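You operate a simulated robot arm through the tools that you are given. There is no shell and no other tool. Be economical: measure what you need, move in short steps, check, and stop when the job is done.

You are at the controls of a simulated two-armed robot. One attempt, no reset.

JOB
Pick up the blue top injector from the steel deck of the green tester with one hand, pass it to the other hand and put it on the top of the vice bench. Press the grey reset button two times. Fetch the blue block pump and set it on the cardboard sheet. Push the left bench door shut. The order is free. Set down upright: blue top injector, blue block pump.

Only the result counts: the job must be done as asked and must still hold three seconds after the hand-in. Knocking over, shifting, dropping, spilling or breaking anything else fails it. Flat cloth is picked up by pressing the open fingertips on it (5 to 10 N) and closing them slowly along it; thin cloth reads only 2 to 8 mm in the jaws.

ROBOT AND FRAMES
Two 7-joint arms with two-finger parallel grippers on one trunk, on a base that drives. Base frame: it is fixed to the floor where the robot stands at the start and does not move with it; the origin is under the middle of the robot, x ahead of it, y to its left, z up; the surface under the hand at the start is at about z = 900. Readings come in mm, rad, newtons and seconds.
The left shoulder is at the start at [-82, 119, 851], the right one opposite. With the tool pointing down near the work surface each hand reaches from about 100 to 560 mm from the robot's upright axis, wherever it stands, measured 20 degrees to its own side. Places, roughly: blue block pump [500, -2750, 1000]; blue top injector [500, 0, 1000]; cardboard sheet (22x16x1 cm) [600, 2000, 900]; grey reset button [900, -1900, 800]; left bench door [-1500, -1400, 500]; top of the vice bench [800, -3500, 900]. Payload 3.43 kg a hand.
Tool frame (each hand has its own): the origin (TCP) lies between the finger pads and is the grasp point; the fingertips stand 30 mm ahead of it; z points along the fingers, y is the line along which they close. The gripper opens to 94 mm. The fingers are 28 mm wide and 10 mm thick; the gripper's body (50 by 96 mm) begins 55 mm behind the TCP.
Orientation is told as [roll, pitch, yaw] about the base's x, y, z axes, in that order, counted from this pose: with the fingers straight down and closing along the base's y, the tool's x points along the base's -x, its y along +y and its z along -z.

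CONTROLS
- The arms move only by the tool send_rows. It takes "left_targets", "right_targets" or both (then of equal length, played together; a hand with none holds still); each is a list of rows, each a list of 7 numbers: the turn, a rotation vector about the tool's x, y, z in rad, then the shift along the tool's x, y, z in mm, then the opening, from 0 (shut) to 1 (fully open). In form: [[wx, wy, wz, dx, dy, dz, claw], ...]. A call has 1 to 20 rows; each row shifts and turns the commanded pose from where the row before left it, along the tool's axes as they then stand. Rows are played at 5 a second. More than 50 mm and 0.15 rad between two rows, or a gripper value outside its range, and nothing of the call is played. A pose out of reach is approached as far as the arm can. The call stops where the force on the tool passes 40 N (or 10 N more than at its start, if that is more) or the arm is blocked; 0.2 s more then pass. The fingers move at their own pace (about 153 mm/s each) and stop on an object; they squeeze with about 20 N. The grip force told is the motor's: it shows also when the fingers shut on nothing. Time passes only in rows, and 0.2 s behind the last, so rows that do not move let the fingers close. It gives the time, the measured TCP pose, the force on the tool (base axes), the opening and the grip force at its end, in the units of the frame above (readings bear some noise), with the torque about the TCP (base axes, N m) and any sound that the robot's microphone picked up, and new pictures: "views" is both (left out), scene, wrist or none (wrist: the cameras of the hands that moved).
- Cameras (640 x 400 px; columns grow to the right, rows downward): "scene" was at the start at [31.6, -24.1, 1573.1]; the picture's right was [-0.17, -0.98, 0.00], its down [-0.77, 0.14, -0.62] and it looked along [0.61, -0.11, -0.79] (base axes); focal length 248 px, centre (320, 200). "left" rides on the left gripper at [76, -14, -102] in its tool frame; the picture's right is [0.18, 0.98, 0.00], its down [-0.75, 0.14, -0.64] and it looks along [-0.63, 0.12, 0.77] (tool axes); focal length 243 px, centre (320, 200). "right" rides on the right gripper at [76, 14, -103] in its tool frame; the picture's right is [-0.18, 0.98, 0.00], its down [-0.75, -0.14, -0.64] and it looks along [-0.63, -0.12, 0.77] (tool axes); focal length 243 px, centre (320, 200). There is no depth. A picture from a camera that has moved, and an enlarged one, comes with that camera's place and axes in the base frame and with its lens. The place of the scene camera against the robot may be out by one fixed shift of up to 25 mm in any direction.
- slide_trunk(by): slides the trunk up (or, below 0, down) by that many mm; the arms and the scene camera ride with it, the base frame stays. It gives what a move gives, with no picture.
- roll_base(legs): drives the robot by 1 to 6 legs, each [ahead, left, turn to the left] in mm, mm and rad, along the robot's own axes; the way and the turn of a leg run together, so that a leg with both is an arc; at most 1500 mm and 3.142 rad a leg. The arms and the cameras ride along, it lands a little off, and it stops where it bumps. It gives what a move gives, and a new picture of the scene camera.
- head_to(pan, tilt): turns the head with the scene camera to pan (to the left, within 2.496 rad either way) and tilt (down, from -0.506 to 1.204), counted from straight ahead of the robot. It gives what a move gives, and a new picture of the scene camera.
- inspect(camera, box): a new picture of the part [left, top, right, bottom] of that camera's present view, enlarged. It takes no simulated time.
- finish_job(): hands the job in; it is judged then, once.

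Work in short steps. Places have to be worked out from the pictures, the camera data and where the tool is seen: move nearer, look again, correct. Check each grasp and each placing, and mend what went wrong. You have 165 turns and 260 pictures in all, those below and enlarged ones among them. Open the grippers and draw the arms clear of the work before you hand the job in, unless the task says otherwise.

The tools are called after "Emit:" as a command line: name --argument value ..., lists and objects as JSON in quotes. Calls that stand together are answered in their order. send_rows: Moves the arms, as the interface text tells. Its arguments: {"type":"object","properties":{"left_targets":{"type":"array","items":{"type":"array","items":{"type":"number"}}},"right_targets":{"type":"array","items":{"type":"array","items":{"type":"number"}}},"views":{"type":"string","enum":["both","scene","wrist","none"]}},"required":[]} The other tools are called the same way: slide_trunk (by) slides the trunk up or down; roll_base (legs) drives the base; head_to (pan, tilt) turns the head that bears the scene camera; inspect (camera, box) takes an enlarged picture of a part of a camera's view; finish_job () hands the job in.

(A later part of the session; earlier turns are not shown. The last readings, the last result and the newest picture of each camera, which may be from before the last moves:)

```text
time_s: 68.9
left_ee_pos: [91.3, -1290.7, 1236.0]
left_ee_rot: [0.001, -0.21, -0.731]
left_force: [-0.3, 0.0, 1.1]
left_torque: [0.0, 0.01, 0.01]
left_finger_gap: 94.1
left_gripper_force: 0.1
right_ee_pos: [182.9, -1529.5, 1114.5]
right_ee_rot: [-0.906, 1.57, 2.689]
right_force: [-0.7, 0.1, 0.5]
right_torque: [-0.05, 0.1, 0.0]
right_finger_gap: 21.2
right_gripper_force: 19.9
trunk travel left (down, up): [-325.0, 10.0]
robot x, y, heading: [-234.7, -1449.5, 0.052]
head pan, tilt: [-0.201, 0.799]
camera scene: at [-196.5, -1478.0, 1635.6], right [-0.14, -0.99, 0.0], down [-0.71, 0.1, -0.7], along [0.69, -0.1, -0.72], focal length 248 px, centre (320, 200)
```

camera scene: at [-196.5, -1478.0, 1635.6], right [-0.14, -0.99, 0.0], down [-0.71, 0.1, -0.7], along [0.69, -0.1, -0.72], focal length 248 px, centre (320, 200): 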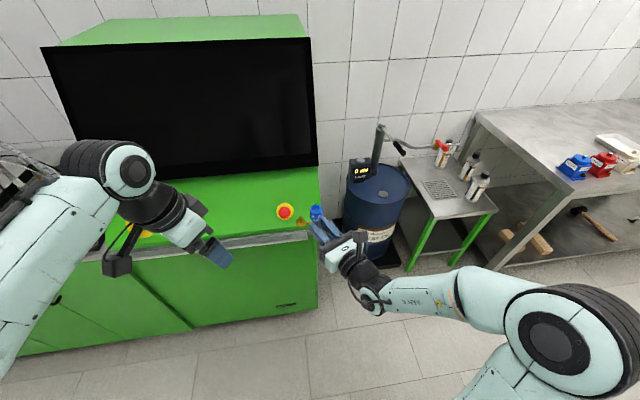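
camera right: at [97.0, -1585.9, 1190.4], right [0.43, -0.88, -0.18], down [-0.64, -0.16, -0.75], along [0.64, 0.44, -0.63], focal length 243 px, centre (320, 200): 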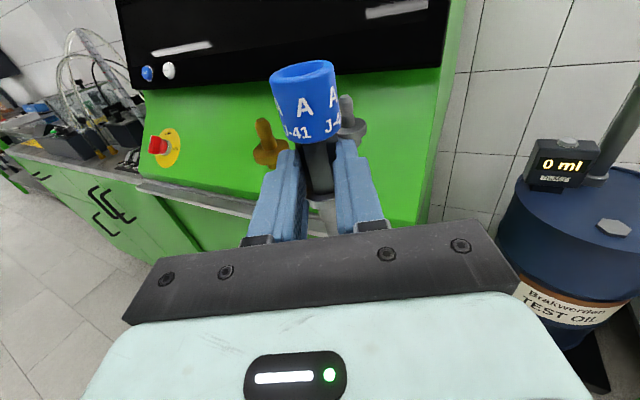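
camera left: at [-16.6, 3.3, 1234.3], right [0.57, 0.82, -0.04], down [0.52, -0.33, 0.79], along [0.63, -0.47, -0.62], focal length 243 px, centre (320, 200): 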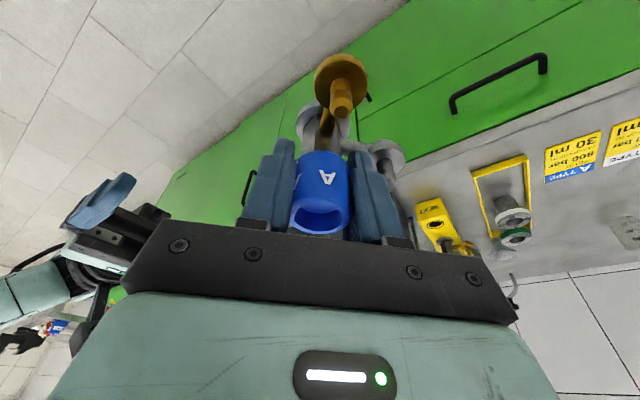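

The hand points about 26° left of forward, good enough. I'll straighten the heading and strafe along the aisle to the gap between the tray and the vice.

Emit:
roll_base --legs '[[0, 0, -0.055], [0, -900, 0], [0, -850, 0]]'

Emit:
head_to --pan -0.1 --tilt 0.65

```text
time_s: 85.1
left_ee_pos: [103.2, -3058.6, 1237.8]
left_ee_rot: [0.002, -0.213, -0.768]
left_force: [-0.4, -0.7, 0.4]
left_torque: [-0.02, 0.01, 0.05]
left_finger_gap: 94.2
left_gripper_force: 0.1
right_ee_pos: [184.9, -3300.4, 1116.1]
right_ee_rot: [-0.782, 1.569, 2.779]
right_force: [0.4, 0.4, 0.0]
right_torque: [-0.03, 0.1, -0.01]
right_finger_gap: 21.5
right_gripper_force: 20.4
trunk travel left (down, up): [-325.0, 10.0]
robot x, y, heading: [-229.9, -3208.7, 0.02]
head pan, tilt: [-0.201, 0.799]
camera scene: at [-191.1, -3235.3, 1635.6], right [-0.18, -0.98, 0.0], down [-0.71, 0.13, -0.7], along [0.69, -0.13, -0.72], focal length 248 px, centre (320, 200)
```

scene: 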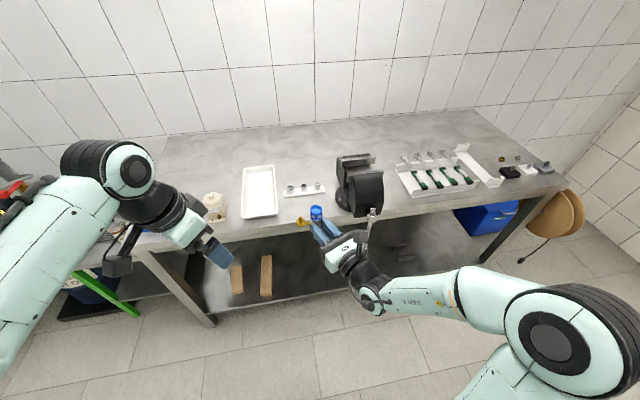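

```text
time_s: 85.8
left_ee_pos: [102.7, -3057.6, 1236.3]
left_ee_rot: [0.001, -0.212, -0.767]
left_force: [-0.5, 0.7, 0.0]
left_torque: [0.0, -0.01, -0.03]
left_finger_gap: 93.9
left_gripper_force: 0.1
right_ee_pos: [185.7, -3301.2, 1114.4]
right_ee_rot: [-0.494, 1.571, 3.066]
right_force: [0.6, -0.1, 0.3]
right_torque: [-0.01, 0.08, 0.02]
right_finger_gap: 21.6
right_gripper_force: 19.6
trunk travel left (down, up): [-325.0, 10.0]
robot x, y, heading: [-227.6, -3210.4, 0.02]
head pan, tilt: [-0.099, 0.649]
camera scene: at [-183.9, -3227.7, 1648.1], right [-0.08, -1.0, 0.0], down [-0.6, 0.05, -0.8], along [0.79, -0.06, -0.61], focal length 248 px, centre (320, 200)
```

scene: 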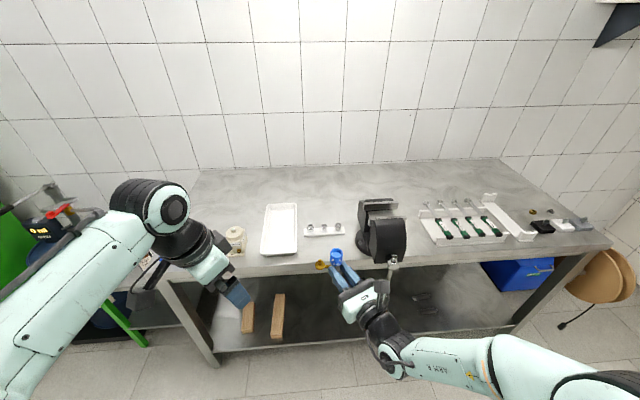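

The spot at about (490, -3310), in front of the tube holder and between tray and vice, is free. I'll drive forward 283 mm with the injector tip still about 150 mm above the bench.

Emit:
roll_base --legs '[[283, -15, -0.02]]'

Emit:
head_to --pan -0.15 --tilt 0.85

```text
time_s: 87.8
left_ee_pos: [394.8, -3076.0, 1236.5]
left_ee_rot: [0.002, -0.21, -0.785]
left_force: [0.7, 0.9, -0.6]
left_torque: [0.02, 0.05, 0.0]
left_finger_gap: 93.8
left_gripper_force: 0.0
right_ee_pos: [473.2, -3318.5, 1114.7]
right_ee_rot: [-0.343, 1.572, -3.077]
right_force: [0.0, 0.6, 1.1]
right_torque: [-0.04, 0.12, 0.0]
right_finger_gap: 21.3
right_gripper_force: 20.3
trunk travel left (down, up): [-325.0, 10.0]
robot x, y, heading: [59.9, -3219.5, -0.003]
head pan, tilt: [-0.099, 0.649]
camera scene: at [105.2, -3240.2, 1648.0], right [-0.1, -1.0, 0.0], down [-0.6, 0.06, -0.8], along [0.79, -0.08, -0.6], focal length 248 px, centre (320, 200)
```

scene: 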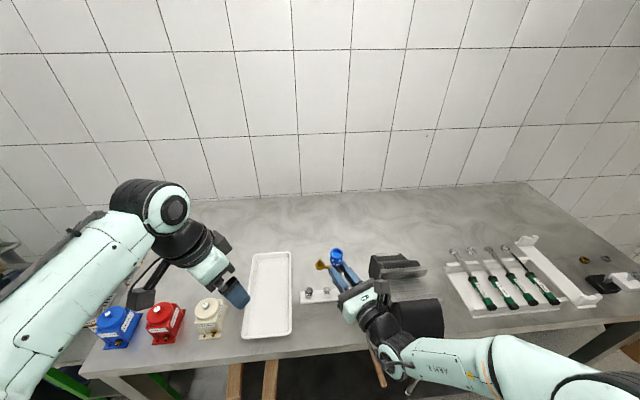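

```text
time_s: 88.5
left_ee_pos: [395.1, -3075.7, 1237.0]
left_ee_rot: [0.001, -0.213, -0.785]
left_force: [-0.2, -0.5, 0.5]
left_torque: [0.0, 0.01, 0.01]
left_finger_gap: 93.9
left_gripper_force: 0.1
right_ee_pos: [473.9, -3318.8, 1114.7]
right_ee_rot: [-0.326, 1.572, -3.063]
right_force: [-0.2, 0.2, 0.3]
right_torque: [-0.01, 0.08, -0.02]
right_finger_gap: 21.6
right_gripper_force: 19.8
trunk travel left (down, up): [-325.0, 10.0]
robot x, y, heading: [60.5, -3220.4, 0.001]
head pan, tilt: [-0.15, 0.85]
camera scene: at [96.7, -3243.3, 1631.6], right [-0.15, -0.99, 0.0], down [-0.74, 0.11, -0.66], along [0.65, -0.1, -0.75], focal length 248 px, centre (320, 200)
```

scene: 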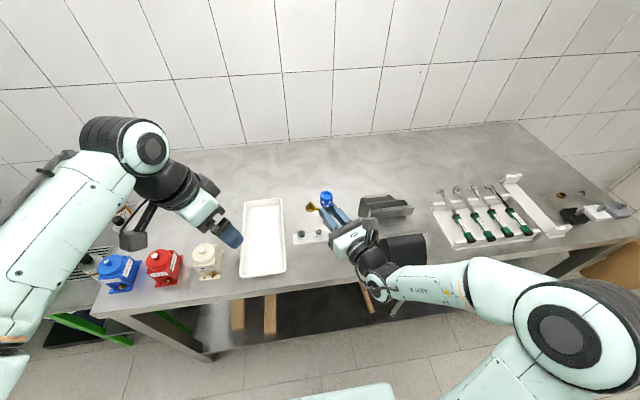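

Before lowering, I'll check the clearance between the right wrist and the vice handle.

Emit:
inspect --camera "scene" --box '[260, 160, 460, 310]'

Emit:
inspect --camera "right" --box '[0, 0, 640, 400]'

```text
2.67 times, centred on (360, 235) of scene
camera zoom: at [96.7, -3243.3, 1631.6], right [-0.15, -0.99, 0.0], down [-0.74, 0.11, -0.66], along [0.65, -0.1, -0.75], focal length 662 px, centre (213, 107)
```

zoom: 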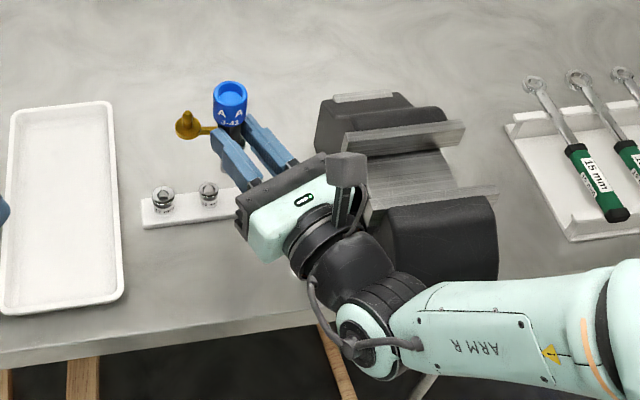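

```text
1.00 times, centred on (320, 200) of right (not enlarged: the box is as wide or as high as the picture)
camera zoom: at [385.1, -3371.4, 1190.3], right [0.39, -0.9, -0.18], down [-0.65, -0.12, -0.75], along [0.66, 0.41, -0.63], focal length 243 px, centre (320, 200)
```

zoom: 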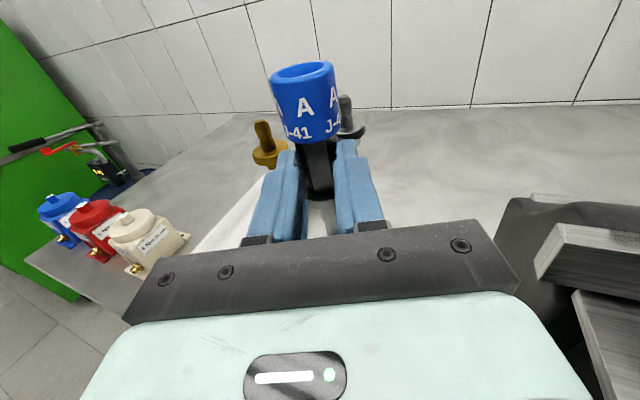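

The wrist would come down onto the vice here. The gap right of the vice, left of the wrench rack, at about (450, -3690), suits the hand better. I'll back off, strafe right and look again.

Emit:
roll_base --legs '[[-170, 0, 0], [0, -385, 0]]'

Emit:
inspect --camera "scene" --box '[220, 130, 460, 280]'

Emit:
inspect --camera "right" --box '[0, 0, 640, 400]'

```text
time_s: 93.6
left_ee_pos: [223.0, -3470.5, 1237.3]
left_ee_rot: [0.001, -0.212, -0.788]
left_force: [0.1, -0.2, -0.7]
left_torque: [-0.02, 0.02, 0.02]
left_finger_gap: 94.3
left_gripper_force: 0.0
right_ee_pos: [302.0, -3713.4, 1115.2]
right_ee_rot: [-0.388, 1.571, -3.128]
right_force: [-0.9, -0.4, 0.2]
right_torque: [-0.04, 0.11, -0.02]
right_finger_gap: 21.5
right_gripper_force: 20.0
trunk travel left (down, up): [-325.0, 10.0]
robot x, y, heading: [-106.3, -3613.9, 0.002]
head pan, tilt: [-0.15, 0.85]
camera scene: at [-75.3, -3636.7, 1631.5], right [-0.15, -0.99, 0.0], down [-0.74, 0.11, -0.66], along [0.65, -0.1, -0.75], focal length 248 px, centre (320, 200)
```

scene: 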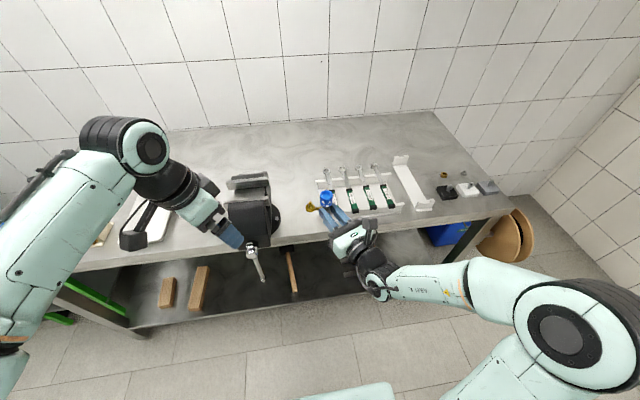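

```text
2.67 times, centred on (340, 205) of scene
camera zoom: at [-75.3, -3636.7, 1631.5], right [-0.15, -0.99, 0.0], down [-0.74, 0.11, -0.66], along [0.65, -0.1, -0.75], focal length 662 px, centre (267, 187)
```

zoom: 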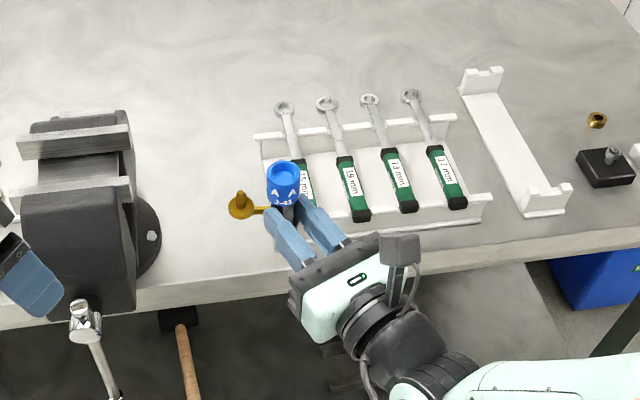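

```text
1.00 times, centred on (320, 200) of right (not enlarged: the box is as wide or as high as the picture)
camera zoom: at [212.8, -3765.4, 1190.4], right [0.38, -0.9, -0.18], down [-0.65, -0.12, -0.75], along [0.66, 0.41, -0.63], focal length 243 px, centre (320, 200)
```

zoom: 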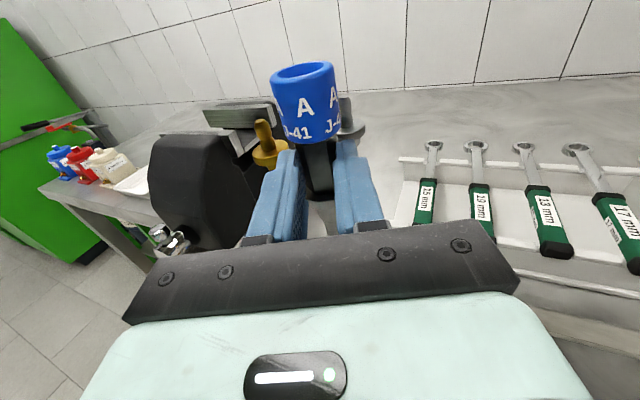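

The gap is about y -3568 to -3723, so the target is (455, -3645). I'll retract the left hand, then drive in.

Emit:
send_rows --left_targets '[[0, 0, 0, 26, -26.6, -5.5, 1], [0, 0, 0, 26, -26.6, -5.5, 1], [0, 0, 0, 26, -26.6, -5.5, 1], [0, 0, 0, 26, -26.6, -5.5, 1]]' --views "none"

Emit:
roll_base --legs '[[0, 59, 0], [133, 0, 0]]'

Emit:
inspect --camera "scene" --box '[220, 150, 460, 300]'

Emit:
inspect --camera "right" --box '[0, 0, 640, 400]'

```text
time_s: 94.6
left_ee_pos: [71.2, -3469.5, 1233.4]
left_ee_rot: [0.002, -0.211, -0.786]
left_force: [0.1, -1.0, -0.5]
left_torque: [0.05, -0.02, -0.02]
left_finger_gap: 93.9
left_gripper_force: 0.0
right_ee_pos: [301.7, -3712.5, 1115.1]
right_ee_rot: [2.114, 1.571, -0.627]
right_force: [-0.2, -0.1, -0.6]
right_torque: [-0.03, 0.11, -0.02]
right_finger_gap: 21.4
right_gripper_force: 19.6
trunk travel left (down, up): [-325.0, 10.0]
robot x, y, heading: [-107.5, -3616.1, 0.002]
head pan, tilt: [-0.15, 0.85]
```

```text
time_s: 96.7
left_ee_pos: [208.9, -3408.8, 1233.5]
left_ee_rot: [0.002, -0.212, -0.788]
left_force: [-0.2, -0.6, -0.8]
left_torque: [-0.05, 0.02, 0.0]
left_finger_gap: 94.2
left_gripper_force: 0.1
right_ee_pos: [437.2, -3652.2, 1114.0]
right_ee_rot: [-0.323, 1.57, -3.063]
right_force: [0.1, -0.2, -0.4]
right_torque: [-0.05, 0.1, -0.03]
right_finger_gap: 21.6
right_gripper_force: 19.9
trunk travel left (down, up): [-325.0, 10.0]
robot x, y, heading: [28.6, -3550.4, 0.002]
head pan, tilt: [-0.15, 0.85]
camera scene: at [60.5, -3575.7, 1631.3], right [-0.15, -0.99, 0.0], down [-0.74, 0.11, -0.66], along [0.65, -0.1, -0.75], focal length 248 px, centre (320, 200)
```

scene: 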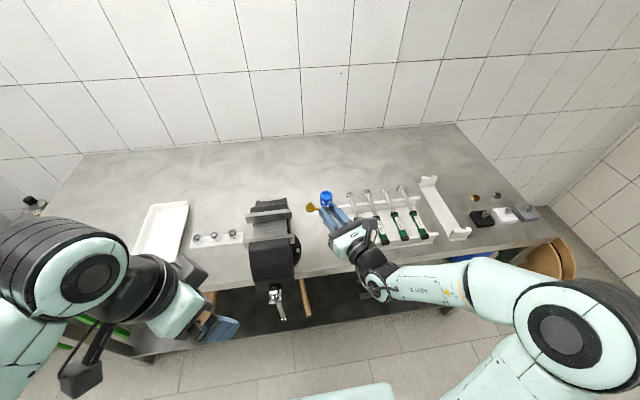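

```text
2.67 times, centred on (340, 225) of scene
camera zoom: at [60.5, -3575.7, 1631.3], right [-0.15, -0.99, 0.0], down [-0.74, 0.11, -0.66], along [0.65, -0.1, -0.75], focal length 662 px, centre (267, 133)
```

zoom: 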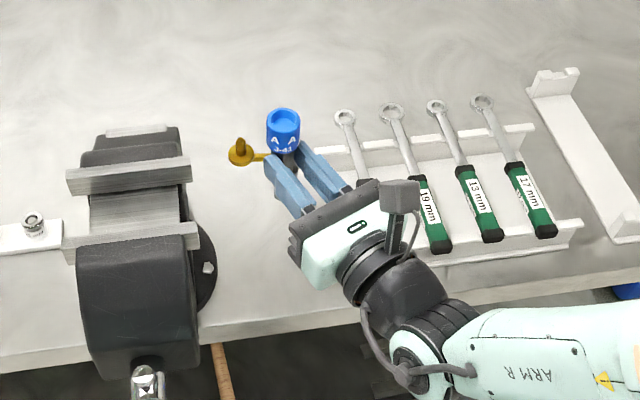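

```text
1.00 times, centred on (320, 200) of right (not enlarged: the box is as wide or as high as the picture)
camera zoom: at [348.7, -3704.2, 1190.1], right [0.38, -0.9, -0.18], down [-0.65, -0.12, -0.75], along [0.66, 0.41, -0.63], focal length 243 px, centre (320, 200)
```

zoom: 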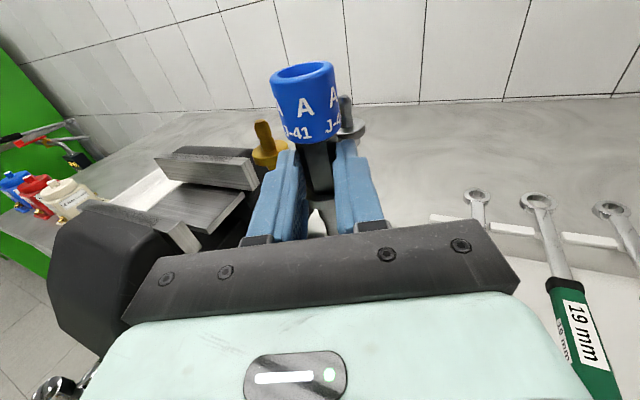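

I'm over the gap with clearance to vice and rack. Before lowering, I'll check how vertical the injector hangs in the right hand.

Emit:
inspect --camera "right" --box '[220, 40, 420, 240]'

Emit:
inspect --camera "scene" --box '[290, 170, 370, 240]'

```text
2.00 times, centred on (320, 140) of right
camera zoom: at [348.7, -3704.2, 1190.1], right [0.38, -0.9, -0.18], down [-0.65, -0.12, -0.75], along [0.66, 0.41, -0.63], focal length 485 px, centre (320, 320)
```

zoom: 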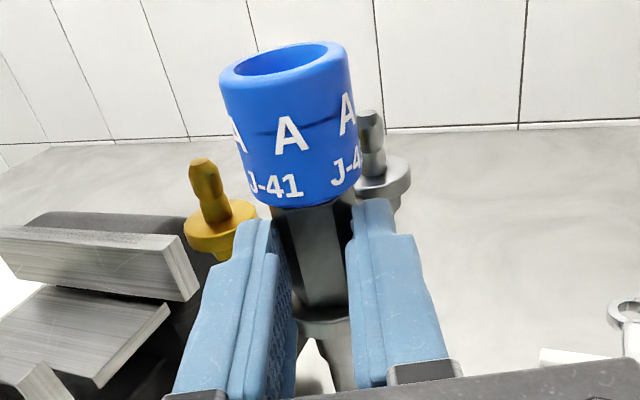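

```text
5.71 times, centred on (330, 205) of scene
camera zoom: at [60.5, -3575.7, 1631.3], right [-0.15, -0.99, 0.0], down [-0.74, 0.11, -0.66], along [0.65, -0.1, -0.75], focal length 1419 px, centre (263, 171)
```

zoom: 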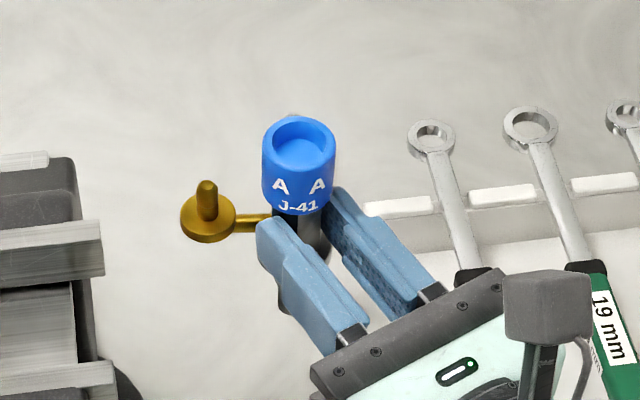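

The injector leans about 0.05 rad sideways in the grip, so I'll counter-rotate by that amount. Then I'll lower the trunk 135 mm, leaving the tip just above the bench.

Emit:
send_rows --right_targets '[[0, 0, -0.05, 0, 0, 0, 0], [0, 0, 0, 0, 0, 0, 0]]' --views "none"

Emit:
slide_trunk --by -130

Emit:
inspect --camera "scene" --box '[260, 150, 420, 300]'

Emit:
inspect --camera "right" --box '[120, 40, 520, 240]'

```text
time_s: 97.3
left_ee_pos: [210.5, -3408.1, 1234.0]
left_ee_rot: [0.002, -0.21, -0.785]
left_force: [0.5, -0.9, 0.2]
left_torque: [-0.01, 0.03, -0.01]
left_finger_gap: 93.9
left_gripper_force: 0.1
right_ee_pos: [438.3, -3652.4, 1114.5]
right_ee_rot: [1.542, 1.52, -1.199]
right_force: [-0.4, 0.3, 0.9]
right_torque: [-0.06, 0.08, 0.01]
right_finger_gap: 21.5
right_gripper_force: 20.0
trunk travel left (down, up): [-325.0, 10.0]
robot x, y, heading: [28.0, -3558.5, 0.004]
head pan, tilt: [-0.15, 0.85]
```

```text
time_s: 98.9
left_ee_pos: [209.7, -3408.5, 1105.2]
left_ee_rot: [0.002, -0.211, -0.786]
left_force: [0.3, 0.0, 0.4]
left_torque: [0.02, 0.02, 0.02]
left_finger_gap: 93.8
left_gripper_force: 0.0
right_ee_pos: [437.6, -3651.6, 984.6]
right_ee_rot: [1.563, 1.52, -1.178]
right_force: [0.2, -0.3, -0.3]
right_torque: [-0.04, 0.06, 0.02]
right_finger_gap: 21.4
right_gripper_force: 19.6
trunk travel left (down, up): [-195.0, 140.0]
robot x, y, heading: [27.9, -3549.9, 0.004]
head pan, tilt: [-0.15, 0.85]
```

```text
2.67 times, centred on (340, 225) of scene
camera zoom: at [64.3, -3575.7, 1496.9], right [-0.15, -0.99, 0.0], down [-0.74, 0.11, -0.66], along [0.65, -0.1, -0.75], focal length 662 px, centre (267, 133)
```

zoom: 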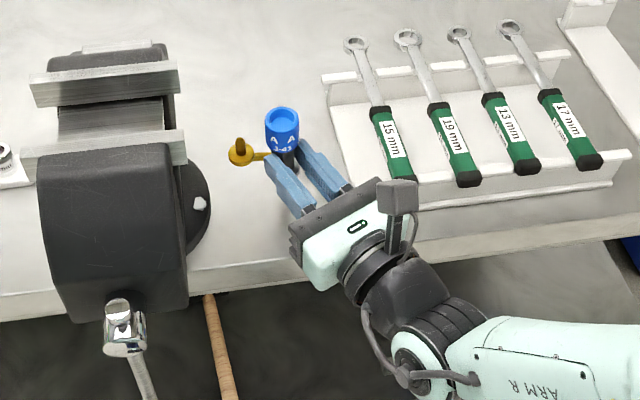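

```text
1.60 times, centred on (320, 140) of right
camera zoom: at [348.2, -3700.7, 1061.0], right [0.39, -0.91, -0.14], down [-0.63, -0.16, -0.76], along [0.67, 0.38, -0.64], focal length 388 px, centre (320, 296)
```

zoom: 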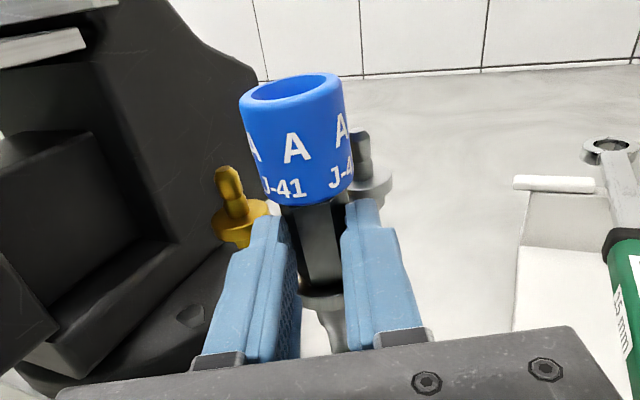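

There is clear space around it. I'll lower with the arm: first 12 mm, then fine steps watching the force.

Emit:
send_rows --right_targets '[[0, 0, 0, -6, 0, 0, 0], [0, 0, 0, -5, 0, 0, 0], [0, 0, 0, 0, 0, 0, 0]]' --views "none"

Emit:
inspect --camera "left" --box '[0, 0, 640, 400]'

```text
time_s: 99.7
left_ee_pos: [209.8, -3408.5, 1102.7]
left_ee_rot: [0.001, -0.211, -0.786]
left_force: [1.1, 0.3, 0.0]
left_torque: [-0.01, -0.01, -0.02]
left_finger_gap: 94.1
left_gripper_force: 0.0
right_ee_pos: [437.8, -3652.1, 974.9]
right_ee_rot: [1.56, 1.521, -1.181]
right_force: [-0.5, -1.0, 0.4]
right_torque: [-0.08, 0.06, 0.01]
right_finger_gap: 21.6
right_gripper_force: 19.9
trunk travel left (down, up): [-195.0, 140.0]
robot x, y, heading: [27.0, -3552.8, 0.002]
head pan, tilt: [-0.15, 0.85]
```

```text
1.00 times, centred on (320, 200) of left (not enlarged: the box is as wide or as high as the picture)
camera zoom: at [132.7, -3351.1, 1189.0], right [0.57, 0.82, -0.04], down [0.52, -0.33, 0.79], along [0.63, -0.47, -0.62], focal length 243 px, centre (320, 200)
```

zoom: 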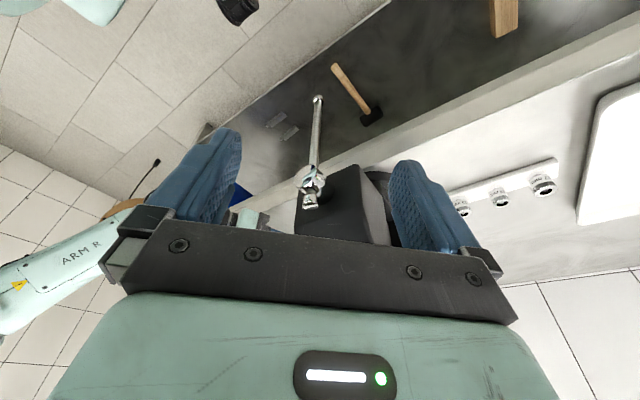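

No contact yet. Lowering in 2 mm steps.

Emit:
send_rows --right_targets '[[0, 0, 0, -2, 0, 0, 0], [0, 0, 0, -2, 0, 0, 0], [0, 0, 0, 0, 0, 0, 0]]' --views "none"

Emit:
inspect --camera "right" --box '[270, 150, 370, 240]'

```text
time_s: 100.5
left_ee_pos: [209.5, -3408.5, 1103.6]
left_ee_rot: [0.003, -0.21, -0.786]
left_force: [-0.2, -0.3, 0.2]
left_torque: [-0.02, 0.01, -0.01]
left_finger_gap: 93.9
left_gripper_force: 0.0
right_ee_pos: [438.1, -3652.8, 970.9]
right_ee_rot: [1.562, 1.521, -1.176]
right_force: [-0.1, 0.4, -0.2]
right_torque: [-0.01, 0.1, -0.02]
right_finger_gap: 21.6
right_gripper_force: 20.2
trunk travel left (down, up): [-195.0, 140.0]
robot x, y, heading: [24.1, -3551.4, 0.007]
head pan, tilt: [-0.15, 0.85]
```

```text
4.44 times, centred on (320, 195) of right
camera zoom: at [347.6, -3701.4, 1046.7], right [0.39, -0.91, -0.13], down [-0.63, -0.16, -0.76], along [0.67, 0.38, -0.64], focal length 1078 px, centre (320, 222)
```

zoom: 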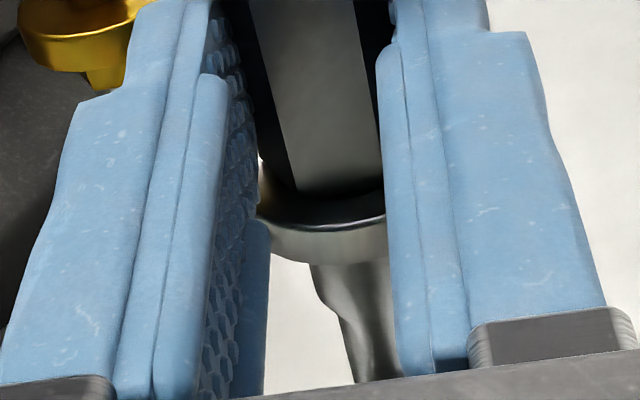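

Still free; the readings show no contact. Continuing down in small steps.

Emit:
send_rows --right_targets '[[0, 0, 0, -2, 0, 0, 0], [0, 0, 0, -1.5, 0, 0, 0], [0, 0, 0, 0, 0, 0, 0]]' --views "none"

Emit:
send_rows --right_targets '[[0, 0, 0, -1.5, 0, 0, 0], [0, 0, 0, 0, 0, 0, 0]]' --views "none"

```text
time_s: 101.3
left_ee_pos: [208.1, -3408.4, 1104.4]
left_ee_rot: [0.002, -0.214, -0.785]
left_force: [0.2, -0.2, 0.1]
left_torque: [-0.01, 0.03, 0.02]
left_finger_gap: 94.1
left_gripper_force: 0.0
right_ee_pos: [439.0, -3652.6, 968.8]
right_ee_rot: [1.705, 1.52, -1.032]
right_force: [0.0, 0.2, 15.3]
right_torque: [0.29, -0.47, 0.02]
right_finger_gap: 21.0
right_gripper_force: 19.8
trunk travel left (down, up): [-195.0, 140.0]
robot x, y, heading: [24.9, -3550.8, 0.001]
head pan, tilt: [-0.15, 0.85]
```

```text
time_s: 101.9
left_ee_pos: [209.1, -3408.5, 1105.4]
left_ee_rot: [0.002, -0.21, -0.788]
left_force: [0.1, 0.1, -1.2]
left_torque: [-0.04, 0.01, 0.04]
left_finger_gap: 93.9
left_gripper_force: 0.1
right_ee_pos: [437.2, -3652.2, 967.1]
right_ee_rot: [1.649, 1.521, -1.09]
right_force: [-0.2, 1.4, 16.5]
right_torque: [0.3, -0.37, 0.02]
right_finger_gap: 21.7
right_gripper_force: 19.4
trunk travel left (down, up): [-195.0, 140.0]
robot x, y, heading: [23.9, -3553.1, -0.002]
head pan, tilt: [-0.15, 0.85]
```

Contact at about z=968 with 16 N, so the tip is on the bench. I'll check the lean again before releasing.

Emit:
inspect --camera "right" --box '[220, 40, 420, 240]'

Emit:
inspect --camera "scene" --box '[300, 170, 360, 230]'

```text
2.00 times, centred on (320, 140) of right
camera zoom: at [347.1, -3701.3, 1042.4], right [0.39, -0.91, -0.13], down [-0.63, -0.16, -0.76], along [0.67, 0.38, -0.63], focal length 485 px, centre (320, 320)
```

zoom: 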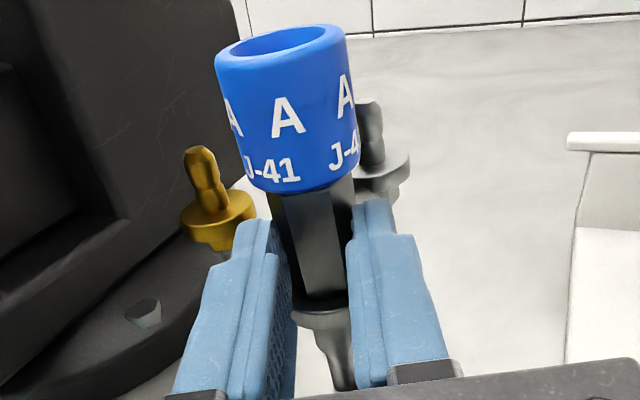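

```text
6.67 times, centred on (330, 200) of scene
camera zoom: at [62.8, -3575.2, 1496.9], right [-0.15, -0.99, 0.0], down [-0.74, 0.11, -0.66], along [0.65, -0.1, -0.75], focal length 1655 px, centre (253, 200)
```

zoom: 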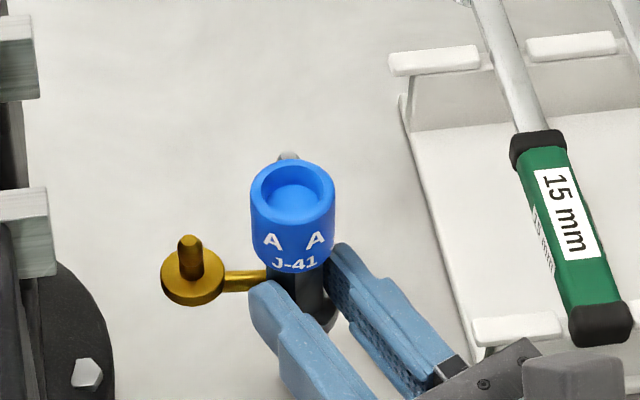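

Sideways lean is now about zero. I'll zoom tighter to check the fore-aft lean.

Emit:
inspect --camera "scene" --box '[312, 188, 348, 224]'

```text
11.11 times, centred on (330, 206) of scene
camera zoom: at [62.8, -3575.2, 1496.9], right [-0.15, -0.99, 0.0], down [-0.74, 0.11, -0.66], along [0.65, -0.1, -0.75], focal length 2759 px, centre (209, 133)
```

zoom: 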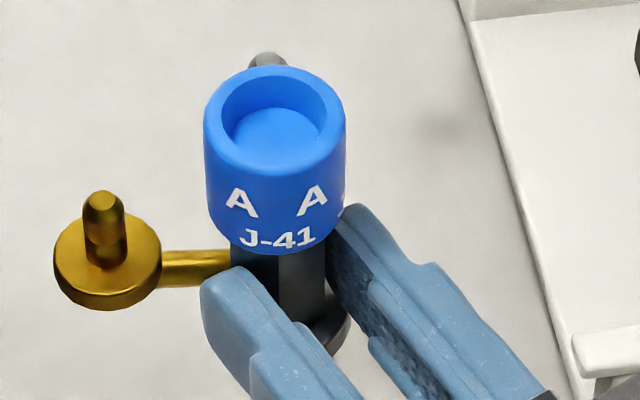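

Torque and picture both suggest the top leans slightly forward (about 0.05 rad). I'll lift 3 mm, rotate back 0.05 rad and touch down again, watching the torque.

Emit:
send_rows --right_targets '[[0, 0, 0, 3, 0, 0, 0], [0, 0.05, 0, 0, 0, 0, 0], [0, 0, 0, 0, 0, 0, 0]]' --views "none"

Emit:
inspect --camera "scene" --box '[312, 188, 348, 224]'

Emit:
send_rows --right_targets '[[0, 0, 0, -2, 0, 0, 0], [0, 0, 0, -1, 0, 0, 0], [0, 0, 0, 0, 0, 0, 0]]' --views "none"

```text
time_s: 102.7
left_ee_pos: [210.3, -3408.0, 1103.9]
left_ee_rot: [0.0, -0.212, -0.788]
left_force: [-0.5, 0.1, -0.1]
left_torque: [0.0, 0.0, -0.02]
left_finger_gap: 94.1
left_gripper_force: 0.0
right_ee_pos: [437.0, -3652.3, 964.6]
right_ee_rot: [2.293, 1.508, -0.445]
right_force: [-1.0, -0.3, 0.4]
right_torque: [-0.04, 0.07, 0.0]
right_finger_gap: 21.3
right_gripper_force: 20.0
trunk travel left (down, up): [-195.0, 140.0]
robot x, y, heading: [24.5, -3554.0, 0.004]
head pan, tilt: [-0.15, 0.85]
```

```text
11.11 times, centred on (330, 206) of scene
camera zoom: at [63.8, -3575.7, 1496.8], right [-0.15, -0.99, 0.0], down [-0.74, 0.11, -0.66], along [0.65, -0.1, -0.75], focal length 2759 px, centre (209, 133)
```

zoom: 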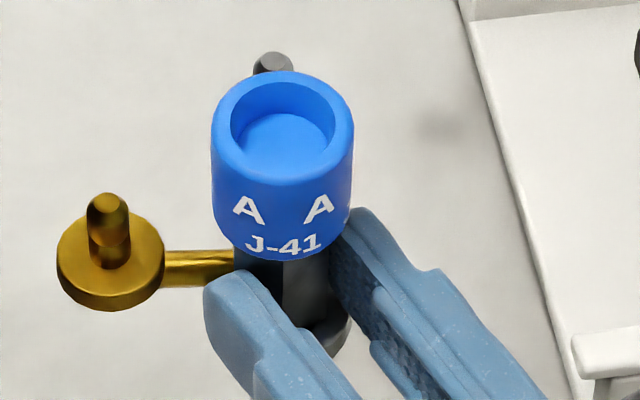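

```text
time_s: 103.5
left_ee_pos: [209.1, -3407.8, 1103.4]
left_ee_rot: [0.001, -0.212, -0.786]
left_force: [0.0, 0.5, 0.0]
left_torque: [0.0, 0.01, 0.0]
left_finger_gap: 93.9
left_gripper_force: 0.1
right_ee_pos: [435.7, -3653.3, 966.1]
right_ee_rot: [2.357, 1.499, -0.382]
right_force: [-0.2, -1.4, 0.4]
right_torque: [-0.07, -0.01, -0.01]
right_finger_gap: 21.3
right_gripper_force: 20.5
trunk travel left (down, up): [-195.0, 140.0]
robot x, y, heading: [27.9, -3552.4, 0.006]
head pan, tilt: [-0.15, 0.85]
```

No contact yet after the rotation. Lowering 1 mm at a time.

Emit:
send_rows --right_targets '[[0, 0, 0, -1, 0, 0, 0], [0, 0, 0, -1, 0, 0, 0], [0, 0, 0, 0, 0, 0, 0]]' --views "none"

Emit:
send_rows --right_targets '[[0, 0, 0, -1, 0, 0, 0], [0, 0, 0, 0, 0, 0, 0]]' --views "none"

```text
time_s: 104.3
left_ee_pos: [208.9, -3407.4, 1104.0]
left_ee_rot: [0.002, -0.212, -0.786]
left_force: [0.8, 0.5, 0.3]
left_torque: [-0.01, 0.02, 0.01]
left_finger_gap: 94.0
left_gripper_force: 0.0
right_ee_pos: [437.1, -3652.1, 964.4]
right_ee_rot: [2.4, 1.495, -0.339]
right_force: [-2.4, -2.0, 13.9]
right_torque: [0.04, -0.12, -0.02]
right_finger_gap: 21.6
right_gripper_force: 20.1
trunk travel left (down, up): [-195.0, 140.0]
robot x, y, heading: [25.8, -3554.2, 0.002]
head pan, tilt: [-0.15, 0.85]
```

```text
time_s: 104.9
left_ee_pos: [208.1, -3408.3, 1105.2]
left_ee_rot: [0.002, -0.213, -0.786]
left_force: [0.1, 0.0, -0.1]
left_torque: [0.0, 0.03, 0.01]
left_finger_gap: 94.0
left_gripper_force: 0.0
right_ee_pos: [437.6, -3651.7, 964.6]
right_ee_rot: [2.41, 1.495, -0.327]
right_force: [-2.5, -2.3, 20.2]
right_torque: [0.1, -0.33, -0.01]
right_finger_gap: 21.3
right_gripper_force: 20.3
trunk travel left (down, up): [-195.0, 140.0]
robot x, y, heading: [29.1, -3550.8, 0.005]
head pan, tilt: [-0.15, 0.85]
```

The contact point is still toward the forward edge. I'll tilt back another 0.04 rad and touch down again.

Emit:
send_rows --right_targets '[[0, 0, 0, 3, 0, 0, 0], [0, 0.04, 0, 0, 0, 0, 0], [0, 0, 0, -2, 0, 0, 0], [0, 0, 0, 0, 0, 0, 0]]' --views "none"

Emit:
send_rows --right_targets '[[0, 0, 0, -1, 0, 0, 0], [0, 0, 0, -1, 0, 0, 0], [0, 0, 0, 0, 0, 0, 0]]' --views "none"

Emit:
inspect --camera "scene" --box '[312, 188, 348, 224]'

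```text
time_s: 105.9
left_ee_pos: [208.4, -3409.7, 1103.9]
left_ee_rot: [0.003, -0.213, -0.787]
left_force: [-0.3, -0.6, 0.4]
left_torque: [0.0, -0.01, 0.0]
left_finger_gap: 94.2
left_gripper_force: 0.0
right_ee_pos: [437.7, -3652.9, 964.1]
right_ee_rot: [2.639, 1.466, -0.096]
right_force: [-3.2, -1.7, 13.9]
right_torque: [-0.03, -0.17, -0.02]
right_finger_gap: 21.5
right_gripper_force: 20.1
trunk travel left (down, up): [-195.0, 140.0]
robot x, y, heading: [28.6, -3555.6, 0.003]
head pan, tilt: [-0.15, 0.85]
```

```text
time_s: 106.7
left_ee_pos: [208.7, -3407.6, 1104.2]
left_ee_rot: [0.001, -0.211, -0.788]
left_force: [-1.0, 0.9, 0.1]
left_torque: [0.02, -0.02, 0.01]
left_finger_gap: 93.7
left_gripper_force: 0.2
right_ee_pos: [437.6, -3652.0, 963.9]
right_ee_rot: [2.649, 1.462, -0.09]
right_force: [-0.5, -2.4, 19.5]
right_torque: [0.07, -0.43, -0.02]
right_finger_gap: 21.4
right_gripper_force: 19.8
trunk travel left (down, up): [-195.0, 140.0]
robot x, y, heading: [26.8, -3552.3, 0.004]
head pan, tilt: [-0.15, 0.85]
```

```text
11.11 times, centred on (330, 206) of scene
camera zoom: at [62.3, -3575.6, 1496.9], right [-0.15, -0.99, 0.0], down [-0.74, 0.11, -0.66], along [0.65, -0.1, -0.75], focal length 2759 px, centre (209, 133)
```

zoom: 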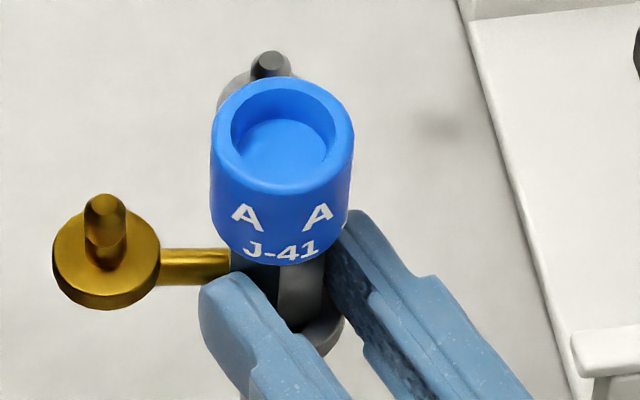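

Working through the scene geometry: the initial forward lean was only about 0.03, and it now leans back about 0.06. I'll undo 0.06 and touch down again.

Emit:
send_rows --right_targets '[[0, 0, 0, 4, 0, 0, 0], [0, -0.06, 0, 0, 0, 0, 0], [0, 0, 0, 0, 0, 0, 0]]' --views "none"

Emit:
send_rows --right_targets '[[0, 0, 0, -1, 0, 0, 0], [0, 0, 0, -1, 0, 0, 0], [0, 0, 0, 0, 0, 0, 0]]' --views "none"

Emit:
inspect --camera "scene" --box '[312, 188, 348, 224]'

```text
time_s: 107.5
left_ee_pos: [209.3, -3408.4, 1104.0]
left_ee_rot: [0.001, -0.211, -0.788]
left_force: [-0.3, -0.1, -0.5]
left_torque: [-0.01, -0.01, -0.02]
left_finger_gap: 93.8
left_gripper_force: 0.0
right_ee_pos: [438.2, -3652.1, 966.0]
right_ee_rot: [2.074, 1.516, -0.664]
right_force: [0.9, 0.7, 6.0]
right_torque: [0.12, -0.19, 0.03]
right_finger_gap: 21.2
right_gripper_force: 20.2
trunk travel left (down, up): [-195.0, 140.0]
robot x, y, heading: [26.6, -3553.4, 0.001]
head pan, tilt: [-0.15, 0.85]
```

```text
time_s: 108.3
left_ee_pos: [209.5, -3409.1, 1104.5]
left_ee_rot: [0.002, -0.21, -0.787]
left_force: [-0.2, 0.2, 0.6]
left_torque: [0.01, 0.02, 0.04]
left_finger_gap: 94.4
left_gripper_force: 0.1
right_ee_pos: [437.7, -3651.5, 966.0]
right_ee_rot: [2.155, 1.509, -0.584]
right_force: [-0.3, -1.0, 14.0]
right_torque: [0.1, -0.32, -0.02]
right_finger_gap: 21.3
right_gripper_force: 19.7
trunk travel left (down, up): [-195.0, 140.0]
robot x, y, heading: [28.9, -3554.6, 0.001]
head pan, tilt: [-0.15, 0.85]
```

```text
11.11 times, centred on (330, 206) of scene
camera zoom: at [62.9, -3575.5, 1496.9], right [-0.15, -0.99, 0.0], down [-0.74, 0.11, -0.66], along [0.65, -0.1, -0.75], focal length 2759 px, centre (209, 133)
```

zoom: 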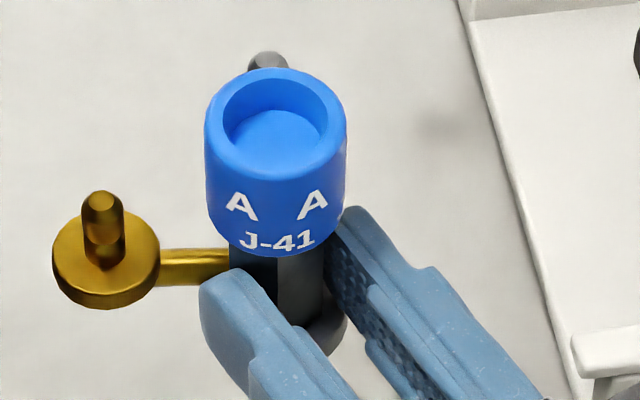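

The lean is now within about 0.02 rad. I'll unload slightly and open the fingers gradually.

Emit:
send_rows --right_targets '[[0, 0, 0.015, 0.7, 0, 0, 0], [0, 0, 0, 0, 0, 0, 0], [0, 0, 0, 0, 0, 0, 0.24], [0, 0, 0, 0, 0, 0, 0.26], [0, 0, 0, 0, 0, 0, 0.29], [0, 0, 0, 0, 0, 0, 0.33], [0, 0, 0, 0, 0, 0, 0.38], [0, 0, 0, 0, 0, 0, 0.38]]' --views "wrist"

Emit:
inspect --camera "scene" --box '[302, 178, 358, 234]'

```text
time_s: 110.1
left_ee_pos: [209.2, -3408.8, 1104.3]
left_ee_rot: [0.0, -0.212, -0.788]
left_force: [-0.4, -0.4, -0.3]
left_torque: [-0.01, 0.02, 0.0]
left_finger_gap: 94.4
left_gripper_force: 0.1
right_ee_pos: [437.0, -3651.5, 965.9]
right_ee_rot: [2.326, 1.523, -0.411]
right_force: [0.4, 0.2, 16.5]
right_torque: [0.23, -0.46, -0.01]
right_finger_gap: 32.3
right_gripper_force: 0.1
trunk travel left (down, up): [-195.0, 140.0]
robot x, y, heading: [26.1, -3552.8, -0.0]
head pan, tilt: [-0.15, 0.85]
camera right: at [345.7, -3703.0, 1037.6], right [0.39, -0.91, -0.15], down [-0.61, -0.14, -0.78], along [0.69, 0.4, -0.61], focal length 243 px, centre (320, 200)
```

right: 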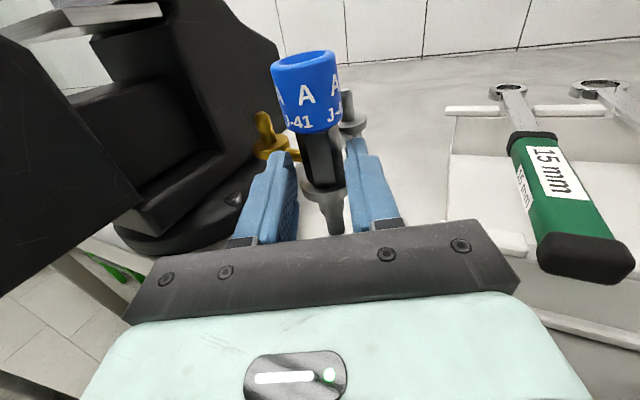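

```text
7.14 times, centred on (330, 206) of scene
camera zoom: at [62.8, -3575.3, 1496.9], right [-0.15, -0.99, 0.0], down [-0.74, 0.11, -0.66], along [0.65, -0.1, -0.75], focal length 1774 px, centre (249, 157)
```

zoom: 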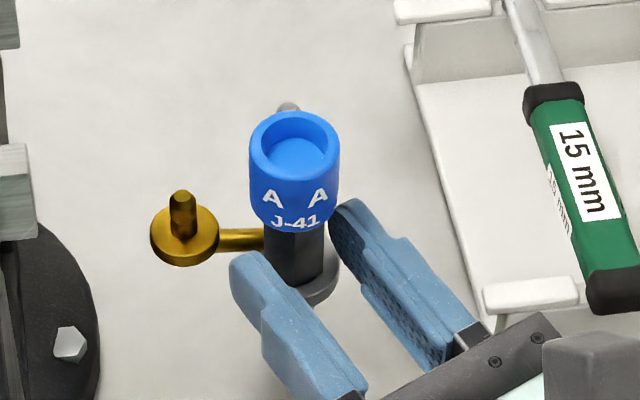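

The injector stands freely between the open fingers; the remaining force is the finger edges resting on its ring. I'll rise 2 mm, open a bit more and check.

Emit:
send_rows --right_targets '[[0, 0, 0, 1, 0, 0, 0.38], [0, 0, 0, 1.5, 0, 0, 0.38], [0, 0, 0, 0, 0, 0, 0.44], [0, 0, 0, 0, 0, 0, 0.52], [0, 0, 0, 0, 0, 0, 0.52]]' --views "none"

Emit:
inspect --camera "scene" --box '[302, 178, 358, 234]'

Emit:
inspect --camera "right" --box '[220, 40, 420, 240]'

```text
time_s: 111.3
left_ee_pos: [210.2, -3407.8, 1103.2]
left_ee_rot: [0.002, -0.211, -0.787]
left_force: [0.4, 0.0, -0.5]
left_torque: [-0.02, -0.02, 0.0]
left_finger_gap: 94.0
left_gripper_force: 0.0
right_ee_pos: [438.9, -3652.3, 965.5]
right_ee_rot: [2.253, 1.526, -0.484]
right_force: [0.3, 0.8, -0.4]
right_torque: [0.0, -0.03, -0.01]
right_finger_gap: 48.9
right_gripper_force: 0.1
trunk travel left (down, up): [-195.0, 140.0]
robot x, y, heading: [23.0, -3552.5, 0.003]
head pan, tilt: [-0.15, 0.85]
```

```text
7.14 times, centred on (330, 206) of scene
camera zoom: at [63.9, -3575.6, 1496.8], right [-0.15, -0.99, 0.0], down [-0.74, 0.11, -0.66], along [0.65, -0.1, -0.75], focal length 1774 px, centre (249, 157)
```

zoom: 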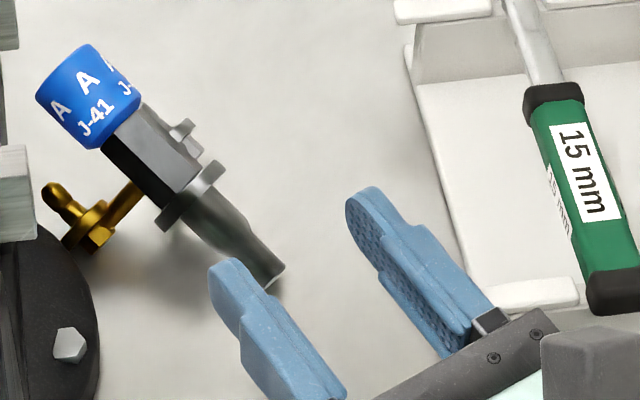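

```text
2.00 times, centred on (320, 140) of right
camera zoom: at [347.1, -3702.6, 1039.2], right [0.39, -0.91, -0.15], down [-0.62, -0.14, -0.78], along [0.68, 0.4, -0.61], focal length 485 px, centre (320, 320)
```

zoom: 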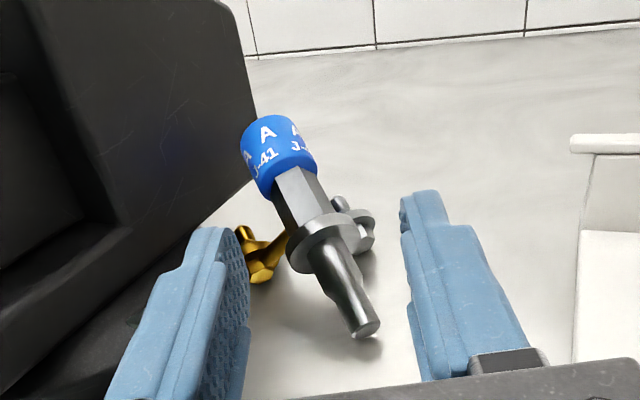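

The injector toppled toward its brass fitting: the tilted hand had pressed the ring out of level. It lies on the bench with its cap pointing about 32° left of forward, close to my pointing direction. I'll retreat, rise and pitch the hand down to re-pick it from above.

Emit:
send_rows --right_targets '[[0, 0, 0, 0, 0, -25, 0.52], [0, 0, 0, 0, 0, -25, 0.6], [0, 0, 0, 0, 0, -25, 0.6], [0, 0, 0, 45, 0, 0, 0.6], [0, 0, 0, 45, 0, 0, 0.6], [0, 0, 0, 45, 0, 0, 0.6], [0, 0, 0, 0, 0, 0, 0.6]]' --views "none"

Emit:
send_rows --right_targets '[[0, -0.14, 0, 0, 0, 0, 0.6], [0, -0.14, 0, 0, 0, 0, 0.6], [0, -0.14, 0, 0, 0, 0, 0.6], [0, -0.14, 0, 0, 0, 0, 0.6], [0, -0.14, 0, 0, 0, 0, 0.6], [0, -0.14, 0, 0, 0, 0, 0.6], [0, -0.14, 0, 0, 0, 0, 0.6], [0, -0.14, 0, 0, 0, 0, 0.6], [0, -0.14, 0, 0, 0, 0, 0.6], [0, -0.14, 0, 0, 0, 0, 0.6], [0, -0.14, 0, 0, 0, 0, 0.6], [0, 0, 0, 0, 0, 0, 0.6]]'

```text
time_s: 112.9
left_ee_pos: [210.3, -3408.7, 1104.4]
left_ee_rot: [0.002, -0.211, -0.785]
left_force: [-0.2, 0.2, 0.7]
left_torque: [0.04, -0.04, 0.0]
left_finger_gap: 94.0
left_gripper_force: 0.1
right_ee_pos: [372.7, -3680.9, 1102.2]
right_ee_rot: [2.265, 1.525, -0.472]
right_force: [0.2, 0.6, -0.6]
right_torque: [0.02, 0.0, -0.02]
right_finger_gap: 56.3
right_gripper_force: 0.1
right hand out of reach, approached as far as the arm can: row 3
trunk travel left (down, up): [-195.0, 140.0]
robot x, y, heading: [25.9, -3551.4, -0.001]
head pan, tilt: [-0.15, 0.85]
```

```text
time_s: 115.5
left_ee_pos: [209.8, -3408.0, 1103.2]
left_ee_rot: [0.001, -0.211, -0.788]
left_force: [-0.2, 0.0, 0.3]
left_torque: [0.03, -0.01, -0.04]
left_finger_gap: 93.9
left_gripper_force: 0.0
right_ee_pos: [370.6, -3679.8, 1099.4]
right_ee_rot: [0.036, 0.06, -2.737]
right_force: [0.3, 0.0, -0.6]
right_torque: [0.03, -0.01, -0.02]
right_finger_gap: 56.6
right_gripper_force: 0.1
trunk travel left (down, up): [-195.0, 140.0]
robot x, y, heading: [30.1, -3549.7, -0.003]
head pan, tilt: [-0.15, 0.85]
camera scene: at [63.4, -3575.9, 1496.9], right [-0.15, -0.99, 0.0], down [-0.74, 0.11, -0.66], along [0.65, -0.1, -0.75], focal length 248 px, centre (320, 200)
camera right: at [438.2, -3661.2, 1206.3], right [0.22, -0.98, 0.02], down [-0.79, -0.16, 0.59], along [-0.57, -0.15, -0.81], focal length 243 px, centre (320, 200)
```

scene: 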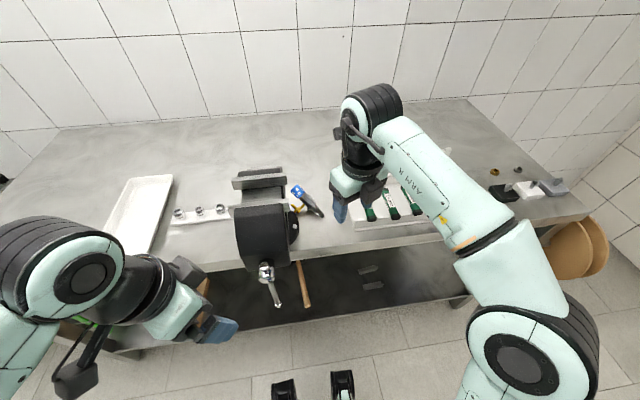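
right: 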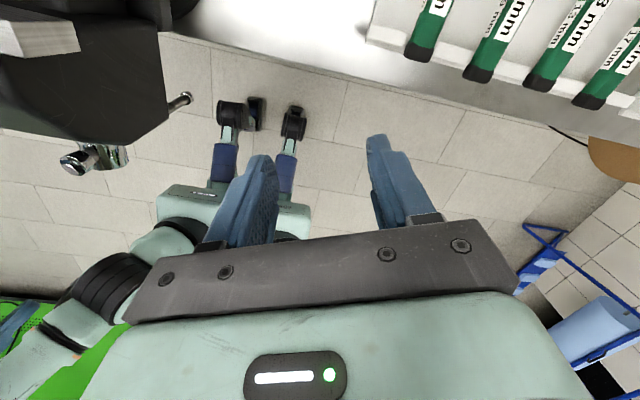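

Tool-down works. I'll zoom on the lying injector to locate it against the vice.

Emit:
inspect --camera "scene" --box '[260, 165, 340, 235]'

```text
5.71 times, centred on (300, 200) of scene
camera zoom: at [63.4, -3575.9, 1496.9], right [-0.15, -0.99, 0.0], down [-0.74, 0.11, -0.66], along [0.65, -0.1, -0.75], focal length 1419 px, centre (434, 200)
```

zoom: 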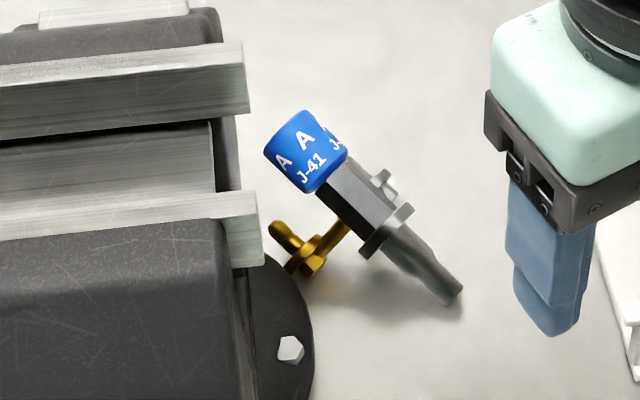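

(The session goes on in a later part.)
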